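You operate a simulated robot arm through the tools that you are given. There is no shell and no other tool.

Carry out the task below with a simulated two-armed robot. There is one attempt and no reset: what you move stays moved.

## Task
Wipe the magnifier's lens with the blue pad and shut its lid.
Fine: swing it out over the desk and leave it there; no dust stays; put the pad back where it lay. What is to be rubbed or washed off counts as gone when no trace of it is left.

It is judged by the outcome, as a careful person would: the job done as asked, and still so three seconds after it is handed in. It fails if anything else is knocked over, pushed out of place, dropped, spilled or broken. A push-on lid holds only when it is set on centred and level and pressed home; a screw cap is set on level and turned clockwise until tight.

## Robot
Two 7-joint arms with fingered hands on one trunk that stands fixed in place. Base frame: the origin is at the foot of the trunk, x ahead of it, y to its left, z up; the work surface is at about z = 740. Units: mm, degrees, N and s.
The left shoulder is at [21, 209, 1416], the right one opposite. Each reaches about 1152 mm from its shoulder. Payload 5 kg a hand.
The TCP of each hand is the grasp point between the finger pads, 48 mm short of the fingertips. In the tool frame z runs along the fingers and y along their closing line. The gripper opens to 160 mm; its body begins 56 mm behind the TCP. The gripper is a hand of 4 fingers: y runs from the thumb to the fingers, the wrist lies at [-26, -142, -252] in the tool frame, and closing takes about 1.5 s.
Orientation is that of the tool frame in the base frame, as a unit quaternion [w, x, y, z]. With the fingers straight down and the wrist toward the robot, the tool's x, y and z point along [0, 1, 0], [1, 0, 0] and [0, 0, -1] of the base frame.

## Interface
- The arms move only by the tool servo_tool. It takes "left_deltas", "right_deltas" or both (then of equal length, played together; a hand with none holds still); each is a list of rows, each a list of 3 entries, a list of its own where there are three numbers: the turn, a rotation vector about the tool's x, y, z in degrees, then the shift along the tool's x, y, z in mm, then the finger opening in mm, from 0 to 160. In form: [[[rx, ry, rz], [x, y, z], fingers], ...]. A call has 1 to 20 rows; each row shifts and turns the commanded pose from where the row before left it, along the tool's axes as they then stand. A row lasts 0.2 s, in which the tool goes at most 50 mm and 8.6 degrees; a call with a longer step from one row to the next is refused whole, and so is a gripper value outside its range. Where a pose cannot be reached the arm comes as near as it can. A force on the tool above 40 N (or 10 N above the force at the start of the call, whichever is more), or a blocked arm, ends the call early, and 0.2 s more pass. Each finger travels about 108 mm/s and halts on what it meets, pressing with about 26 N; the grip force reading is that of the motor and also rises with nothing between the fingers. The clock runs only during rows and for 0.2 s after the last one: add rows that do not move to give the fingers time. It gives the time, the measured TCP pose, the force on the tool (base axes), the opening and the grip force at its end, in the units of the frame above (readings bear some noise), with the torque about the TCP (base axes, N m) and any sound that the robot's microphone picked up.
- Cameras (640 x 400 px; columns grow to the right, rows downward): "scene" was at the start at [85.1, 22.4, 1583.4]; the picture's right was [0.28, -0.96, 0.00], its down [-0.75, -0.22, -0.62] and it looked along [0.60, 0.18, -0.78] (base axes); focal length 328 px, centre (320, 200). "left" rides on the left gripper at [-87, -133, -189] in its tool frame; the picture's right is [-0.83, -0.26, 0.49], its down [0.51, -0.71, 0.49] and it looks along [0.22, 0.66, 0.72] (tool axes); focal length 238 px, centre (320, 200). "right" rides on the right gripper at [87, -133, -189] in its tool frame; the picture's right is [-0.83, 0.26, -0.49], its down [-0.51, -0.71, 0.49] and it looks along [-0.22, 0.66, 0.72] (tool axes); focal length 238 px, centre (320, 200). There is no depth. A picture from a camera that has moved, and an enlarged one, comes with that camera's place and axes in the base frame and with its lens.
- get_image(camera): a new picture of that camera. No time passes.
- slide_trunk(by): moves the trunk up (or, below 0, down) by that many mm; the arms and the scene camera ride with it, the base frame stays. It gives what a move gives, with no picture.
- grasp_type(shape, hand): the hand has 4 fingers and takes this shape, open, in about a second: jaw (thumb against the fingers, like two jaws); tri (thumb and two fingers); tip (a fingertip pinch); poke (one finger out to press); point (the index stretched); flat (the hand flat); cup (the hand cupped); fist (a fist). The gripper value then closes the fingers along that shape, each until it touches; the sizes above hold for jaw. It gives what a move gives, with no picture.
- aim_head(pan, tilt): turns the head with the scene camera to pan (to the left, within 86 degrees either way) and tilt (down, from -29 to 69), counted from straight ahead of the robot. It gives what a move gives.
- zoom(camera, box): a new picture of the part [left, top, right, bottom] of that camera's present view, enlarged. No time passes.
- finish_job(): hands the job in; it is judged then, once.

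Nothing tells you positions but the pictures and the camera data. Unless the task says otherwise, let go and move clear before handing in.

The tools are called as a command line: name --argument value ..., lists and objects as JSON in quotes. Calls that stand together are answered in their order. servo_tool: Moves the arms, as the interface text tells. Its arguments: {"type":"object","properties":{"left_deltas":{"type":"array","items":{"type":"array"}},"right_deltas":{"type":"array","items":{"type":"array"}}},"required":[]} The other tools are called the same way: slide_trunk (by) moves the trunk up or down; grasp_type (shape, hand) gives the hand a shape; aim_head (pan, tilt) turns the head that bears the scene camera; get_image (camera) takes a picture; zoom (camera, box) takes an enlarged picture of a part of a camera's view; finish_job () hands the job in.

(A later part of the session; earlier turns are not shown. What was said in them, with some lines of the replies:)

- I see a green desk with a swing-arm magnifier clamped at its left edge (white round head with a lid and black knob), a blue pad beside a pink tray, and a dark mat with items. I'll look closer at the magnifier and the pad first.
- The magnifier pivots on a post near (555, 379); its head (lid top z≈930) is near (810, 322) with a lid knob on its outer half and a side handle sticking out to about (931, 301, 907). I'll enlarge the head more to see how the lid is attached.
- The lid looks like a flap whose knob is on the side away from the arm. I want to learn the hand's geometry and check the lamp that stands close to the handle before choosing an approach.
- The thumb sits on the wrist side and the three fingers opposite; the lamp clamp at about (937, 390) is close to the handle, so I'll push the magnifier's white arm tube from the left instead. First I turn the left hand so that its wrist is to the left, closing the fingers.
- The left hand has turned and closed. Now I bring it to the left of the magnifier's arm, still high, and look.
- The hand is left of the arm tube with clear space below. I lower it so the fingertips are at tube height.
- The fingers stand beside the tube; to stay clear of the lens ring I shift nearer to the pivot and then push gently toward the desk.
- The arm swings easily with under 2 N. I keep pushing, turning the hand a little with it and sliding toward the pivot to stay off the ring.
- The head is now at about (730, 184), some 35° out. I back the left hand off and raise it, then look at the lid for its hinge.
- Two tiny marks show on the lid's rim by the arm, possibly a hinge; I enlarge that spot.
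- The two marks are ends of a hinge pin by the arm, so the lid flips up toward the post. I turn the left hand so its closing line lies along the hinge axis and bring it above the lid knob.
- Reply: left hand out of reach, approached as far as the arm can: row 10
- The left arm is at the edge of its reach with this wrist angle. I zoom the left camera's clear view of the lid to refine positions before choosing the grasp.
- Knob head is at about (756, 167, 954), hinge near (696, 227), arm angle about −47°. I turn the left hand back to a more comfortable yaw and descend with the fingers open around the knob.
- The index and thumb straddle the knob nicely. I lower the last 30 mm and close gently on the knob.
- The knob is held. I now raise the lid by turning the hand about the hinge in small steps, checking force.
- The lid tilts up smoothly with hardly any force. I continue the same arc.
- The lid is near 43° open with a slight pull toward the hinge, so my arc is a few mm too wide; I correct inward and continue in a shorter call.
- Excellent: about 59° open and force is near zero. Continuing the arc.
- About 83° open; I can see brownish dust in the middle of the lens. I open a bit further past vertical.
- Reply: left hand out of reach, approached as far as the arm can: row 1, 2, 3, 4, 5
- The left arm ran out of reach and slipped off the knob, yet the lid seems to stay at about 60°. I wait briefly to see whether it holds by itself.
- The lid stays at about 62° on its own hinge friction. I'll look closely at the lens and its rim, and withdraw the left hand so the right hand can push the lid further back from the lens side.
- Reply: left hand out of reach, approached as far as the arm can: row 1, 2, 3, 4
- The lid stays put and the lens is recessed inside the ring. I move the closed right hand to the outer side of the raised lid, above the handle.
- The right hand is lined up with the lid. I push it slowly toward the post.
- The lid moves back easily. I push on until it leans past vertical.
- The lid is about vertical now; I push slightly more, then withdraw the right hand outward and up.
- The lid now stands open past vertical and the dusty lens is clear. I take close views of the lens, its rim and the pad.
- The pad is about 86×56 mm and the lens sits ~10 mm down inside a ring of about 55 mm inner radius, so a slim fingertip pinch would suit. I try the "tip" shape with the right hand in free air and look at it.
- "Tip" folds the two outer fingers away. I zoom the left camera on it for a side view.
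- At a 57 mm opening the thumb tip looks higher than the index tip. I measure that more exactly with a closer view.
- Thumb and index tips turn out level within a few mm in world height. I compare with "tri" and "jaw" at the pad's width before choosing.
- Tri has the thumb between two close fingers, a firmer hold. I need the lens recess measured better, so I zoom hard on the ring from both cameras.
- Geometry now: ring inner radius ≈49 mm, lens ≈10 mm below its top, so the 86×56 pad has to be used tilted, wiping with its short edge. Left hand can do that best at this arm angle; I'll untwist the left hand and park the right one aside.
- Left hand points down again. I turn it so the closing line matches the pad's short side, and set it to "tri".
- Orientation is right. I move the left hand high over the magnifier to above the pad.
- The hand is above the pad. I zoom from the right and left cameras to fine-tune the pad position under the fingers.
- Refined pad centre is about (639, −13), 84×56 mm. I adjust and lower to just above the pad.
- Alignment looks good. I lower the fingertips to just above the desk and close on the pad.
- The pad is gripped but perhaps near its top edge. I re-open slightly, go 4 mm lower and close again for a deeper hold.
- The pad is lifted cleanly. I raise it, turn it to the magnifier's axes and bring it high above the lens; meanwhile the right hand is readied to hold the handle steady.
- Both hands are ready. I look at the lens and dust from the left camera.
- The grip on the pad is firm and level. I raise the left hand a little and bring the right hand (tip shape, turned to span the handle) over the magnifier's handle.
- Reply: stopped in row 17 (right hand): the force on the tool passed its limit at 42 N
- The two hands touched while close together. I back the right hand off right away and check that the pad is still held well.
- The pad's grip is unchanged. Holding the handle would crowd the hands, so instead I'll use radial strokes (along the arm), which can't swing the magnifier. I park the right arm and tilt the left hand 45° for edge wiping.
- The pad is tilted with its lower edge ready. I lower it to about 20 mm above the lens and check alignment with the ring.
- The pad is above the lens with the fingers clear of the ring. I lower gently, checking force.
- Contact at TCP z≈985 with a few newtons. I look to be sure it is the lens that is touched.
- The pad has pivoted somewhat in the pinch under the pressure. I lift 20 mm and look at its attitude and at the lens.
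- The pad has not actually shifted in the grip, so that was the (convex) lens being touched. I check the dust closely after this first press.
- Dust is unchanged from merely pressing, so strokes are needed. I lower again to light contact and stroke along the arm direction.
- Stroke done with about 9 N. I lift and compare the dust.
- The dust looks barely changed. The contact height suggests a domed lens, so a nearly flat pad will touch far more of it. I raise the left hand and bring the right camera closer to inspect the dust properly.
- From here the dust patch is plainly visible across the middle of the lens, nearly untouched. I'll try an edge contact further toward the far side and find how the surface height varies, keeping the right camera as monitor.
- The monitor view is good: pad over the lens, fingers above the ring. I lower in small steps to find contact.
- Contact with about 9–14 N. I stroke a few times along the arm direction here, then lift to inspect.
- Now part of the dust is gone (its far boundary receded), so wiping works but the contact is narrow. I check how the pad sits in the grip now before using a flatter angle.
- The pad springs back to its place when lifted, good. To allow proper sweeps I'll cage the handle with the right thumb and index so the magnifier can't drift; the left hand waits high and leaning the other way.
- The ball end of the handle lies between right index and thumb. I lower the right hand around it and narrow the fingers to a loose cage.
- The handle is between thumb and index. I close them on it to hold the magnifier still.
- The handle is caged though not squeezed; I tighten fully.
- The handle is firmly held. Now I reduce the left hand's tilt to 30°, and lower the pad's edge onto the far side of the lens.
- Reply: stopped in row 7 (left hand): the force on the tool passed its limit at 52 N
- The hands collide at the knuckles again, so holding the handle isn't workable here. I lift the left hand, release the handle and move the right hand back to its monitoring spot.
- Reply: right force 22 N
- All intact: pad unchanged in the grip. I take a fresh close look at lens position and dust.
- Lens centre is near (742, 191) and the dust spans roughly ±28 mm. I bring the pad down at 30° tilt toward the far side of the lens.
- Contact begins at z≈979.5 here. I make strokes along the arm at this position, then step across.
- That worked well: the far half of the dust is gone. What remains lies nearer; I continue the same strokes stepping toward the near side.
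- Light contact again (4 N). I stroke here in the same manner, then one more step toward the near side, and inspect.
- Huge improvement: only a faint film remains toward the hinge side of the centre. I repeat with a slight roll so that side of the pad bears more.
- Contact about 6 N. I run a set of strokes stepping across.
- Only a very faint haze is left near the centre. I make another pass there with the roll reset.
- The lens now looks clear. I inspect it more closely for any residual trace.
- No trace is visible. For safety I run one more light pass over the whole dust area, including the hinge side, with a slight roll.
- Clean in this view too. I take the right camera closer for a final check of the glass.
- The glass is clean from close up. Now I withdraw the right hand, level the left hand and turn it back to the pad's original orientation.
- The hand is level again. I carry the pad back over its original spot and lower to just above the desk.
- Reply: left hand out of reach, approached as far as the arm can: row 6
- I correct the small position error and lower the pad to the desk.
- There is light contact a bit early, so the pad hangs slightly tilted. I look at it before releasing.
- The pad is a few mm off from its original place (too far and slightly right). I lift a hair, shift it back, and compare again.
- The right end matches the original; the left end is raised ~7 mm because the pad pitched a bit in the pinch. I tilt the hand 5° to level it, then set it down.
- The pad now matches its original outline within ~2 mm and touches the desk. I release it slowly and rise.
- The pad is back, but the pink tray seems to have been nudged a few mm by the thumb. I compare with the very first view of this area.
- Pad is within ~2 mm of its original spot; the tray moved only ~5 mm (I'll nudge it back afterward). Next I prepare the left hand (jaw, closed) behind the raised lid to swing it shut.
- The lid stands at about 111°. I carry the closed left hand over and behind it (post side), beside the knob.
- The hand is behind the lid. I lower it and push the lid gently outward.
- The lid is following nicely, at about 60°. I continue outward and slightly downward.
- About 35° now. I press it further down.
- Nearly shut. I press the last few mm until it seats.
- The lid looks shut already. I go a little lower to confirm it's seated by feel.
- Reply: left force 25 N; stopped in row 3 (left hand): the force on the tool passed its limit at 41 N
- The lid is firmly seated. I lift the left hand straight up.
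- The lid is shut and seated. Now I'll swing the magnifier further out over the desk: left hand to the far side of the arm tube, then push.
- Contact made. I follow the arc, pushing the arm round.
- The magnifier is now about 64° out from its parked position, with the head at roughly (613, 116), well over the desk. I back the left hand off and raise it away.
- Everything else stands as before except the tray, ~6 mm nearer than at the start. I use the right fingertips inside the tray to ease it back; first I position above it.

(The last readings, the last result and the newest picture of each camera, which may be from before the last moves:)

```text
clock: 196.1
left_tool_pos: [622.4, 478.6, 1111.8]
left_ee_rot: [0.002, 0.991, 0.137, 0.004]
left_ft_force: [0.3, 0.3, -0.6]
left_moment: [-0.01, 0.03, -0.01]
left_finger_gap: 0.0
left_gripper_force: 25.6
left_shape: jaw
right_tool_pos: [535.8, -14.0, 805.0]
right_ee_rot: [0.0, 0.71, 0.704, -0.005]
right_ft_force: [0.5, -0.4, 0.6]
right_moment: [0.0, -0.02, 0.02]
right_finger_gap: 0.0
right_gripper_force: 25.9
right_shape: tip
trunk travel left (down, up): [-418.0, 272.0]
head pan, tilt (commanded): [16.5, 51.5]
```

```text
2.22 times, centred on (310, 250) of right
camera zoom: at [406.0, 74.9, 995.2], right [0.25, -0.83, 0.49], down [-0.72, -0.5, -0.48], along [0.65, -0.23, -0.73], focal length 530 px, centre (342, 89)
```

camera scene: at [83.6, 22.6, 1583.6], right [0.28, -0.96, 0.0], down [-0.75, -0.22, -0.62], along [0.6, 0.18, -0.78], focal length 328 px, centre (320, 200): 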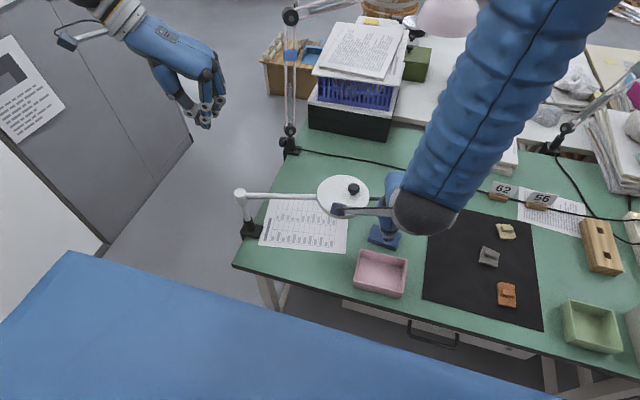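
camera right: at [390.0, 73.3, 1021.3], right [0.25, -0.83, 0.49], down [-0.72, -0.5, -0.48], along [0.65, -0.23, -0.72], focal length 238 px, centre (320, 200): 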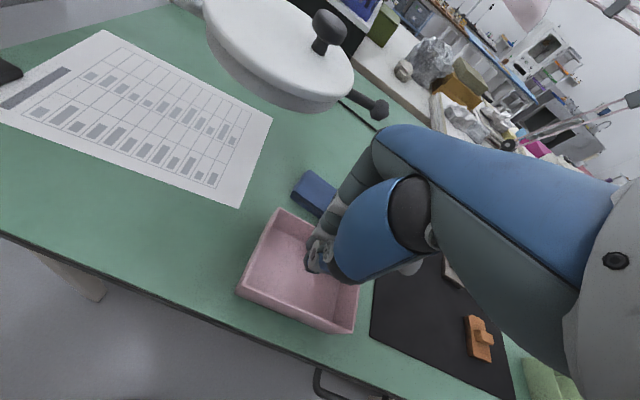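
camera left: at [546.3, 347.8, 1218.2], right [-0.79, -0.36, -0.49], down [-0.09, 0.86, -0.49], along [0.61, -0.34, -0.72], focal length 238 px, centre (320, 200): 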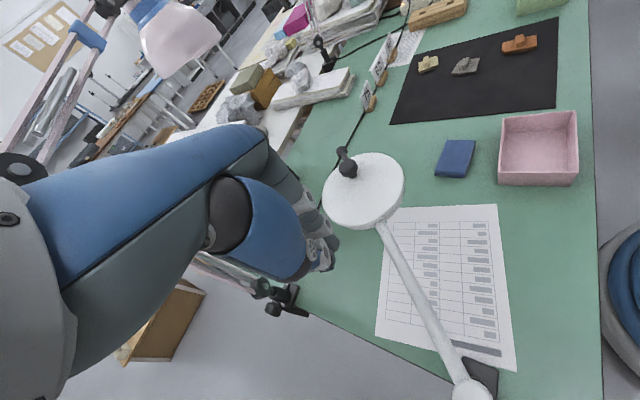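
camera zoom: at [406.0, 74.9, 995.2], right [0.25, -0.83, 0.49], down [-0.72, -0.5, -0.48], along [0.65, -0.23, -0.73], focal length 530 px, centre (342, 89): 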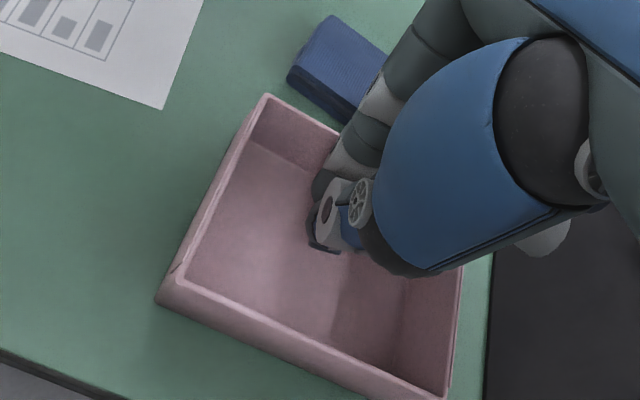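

The tray is back to its original place within ~2 mm. I withdraw the right hand straight back and up.

servo_tool --right_deltas '[[[0, 0, 0], [0, -8, 0], 0], [[0, 0, 0], [0, -4, -15], 0], [[0, 0, 0], [0, 0, -35], 0], [[0, 0, 0], [0, 0, -40], 0], [[0, 0, 0], [0, 0, -40], 0], [[0, 0, 0], [-10, 0, -40], 0], [[0, 0, 0], [-30, 0, -40], 0], [[0, 0, 0], [-40, 0, -25], 0], [[0, 0, 0], [-40, 0, -25], 0], [[0, 0, 0], [-45, 0, 0], 0], [[0, 0, 0], [-45, 0, 0], 0], [[0, 0, 0], [-45, 0, 0], 0], [[0, 0, 0], [0, 0, 0], 0]]'

get_image --camera "scene"

zoom --camera "scene" --box '[330, 200, 450, 300]'

zoom --camera "scene" --box '[220, 140, 420, 270]'

get_image --camera "right"

```text
clock: 198.8
left_tool_pos: [622.5, 480.1, 1112.7]
left_ee_rot: [0.003, 0.99, 0.138, 0.003]
left_ft_force: [-0.8, 1.7, -0.5]
left_moment: [-0.12, 0.04, 0.0]
left_finger_gap: 0.0
left_gripper_force: 25.9
left_shape: jaw
right_tool_pos: [523.0, -267.4, 1067.7]
right_ee_rot: [0.001, 0.71, 0.704, -0.005]
right_ft_force: [0.0, 0.8, -0.3]
right_moment: [-0.11, 0.04, -0.03]
right_finger_gap: 0.0
right_gripper_force: 26.5
right_shape: tip
trunk travel left (down, up): [-418.0, 272.0]
head pan, tilt (commanded): [16.5, 51.5]
```

```text
taken
camera scene: at [85.4, 24.1, 1583.3], right [0.28, -0.96, 0.0], down [-0.75, -0.22, -0.62], along [0.6, 0.18, -0.78], focal length 328 px, centre (320, 200)
```

scene: 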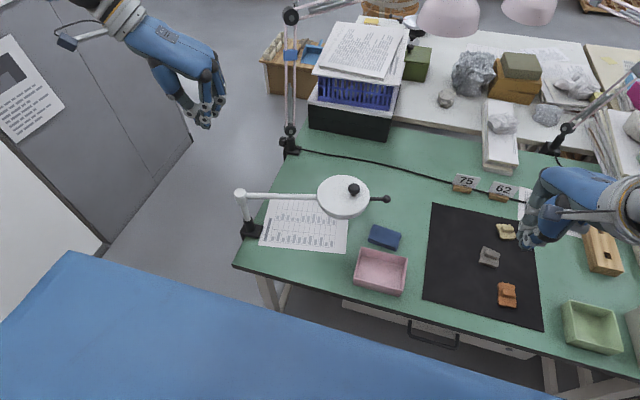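

```text
4.00 times, centred on (390, 250) of scene
camera zoom: at [85.4, 24.1, 1583.3], right [0.28, -0.96, 0.0], down [-0.75, -0.22, -0.62], along [0.6, 0.18, -0.78], focal length 1312 px, centre (40, 0)
```

zoom: 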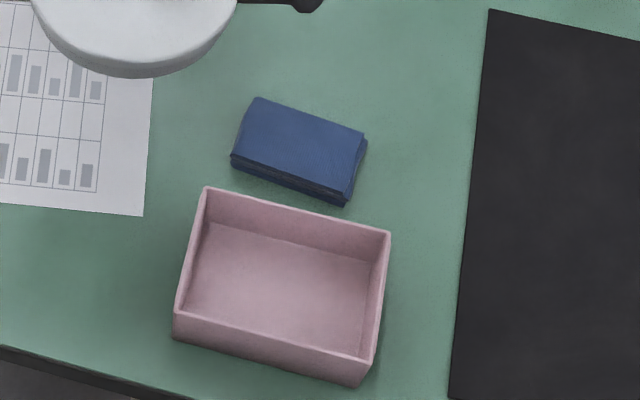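

```text
3.08 times, centred on (320, 205) of scene
camera zoom: at [85.4, 24.1, 1583.3], right [0.28, -0.96, 0.0], down [-0.75, -0.22, -0.62], along [0.6, 0.18, -0.78], focal length 1009 px, centre (320, 185)
```

zoom: 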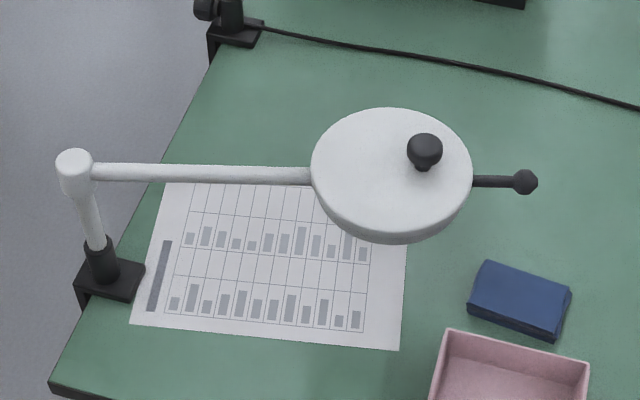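

```text
taken
camera right: at [393.2, -177.8, 1256.8], right [0.26, -0.83, 0.49], down [-0.72, -0.5, -0.48], along [0.65, -0.23, -0.73], focal length 238 px, centre (320, 200)
```

right: 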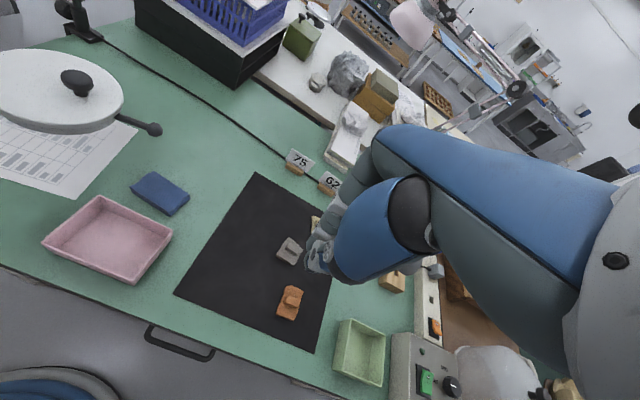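

The lens is wiped clean and its lid is pressed shut. The magnifier stands about 64° out over the desk. The pad and tray are within about 2 mm of where they started, and both hands are clear, so I hand the job in.

finish_job

```text
The job is handed in.
```

I wiped the magnifier's lens with the blue pad, shut its lid and left it swung out over the desk. I have handed the job in, but no verdict came back.

- **Lens:** I saw no dust on it from two cameras, one of them close up. I checked only from above, not the underside.
- **Lid:** it is closed and pressed home; I pushed until the hand met about 41 N.
- **Swing:** the arm now stands about 64° from where it was parked, with the head well over the desk. The end of its handle hangs about 150 mm above a corner of the pad.
- **Pad:** it is back within about 2 mm of where it lay.

**Contacts along the way:**
- **Tray:** my thumb nudged the pink tray 6–7 mm while I set the pad down. I pushed it back to within about 2 mm of its place.
- **Hands:** my two hands bumped each other twice (42 N and 52 N) while I tried to steady the handle. The pad stayed in the grip and I saw no damage.
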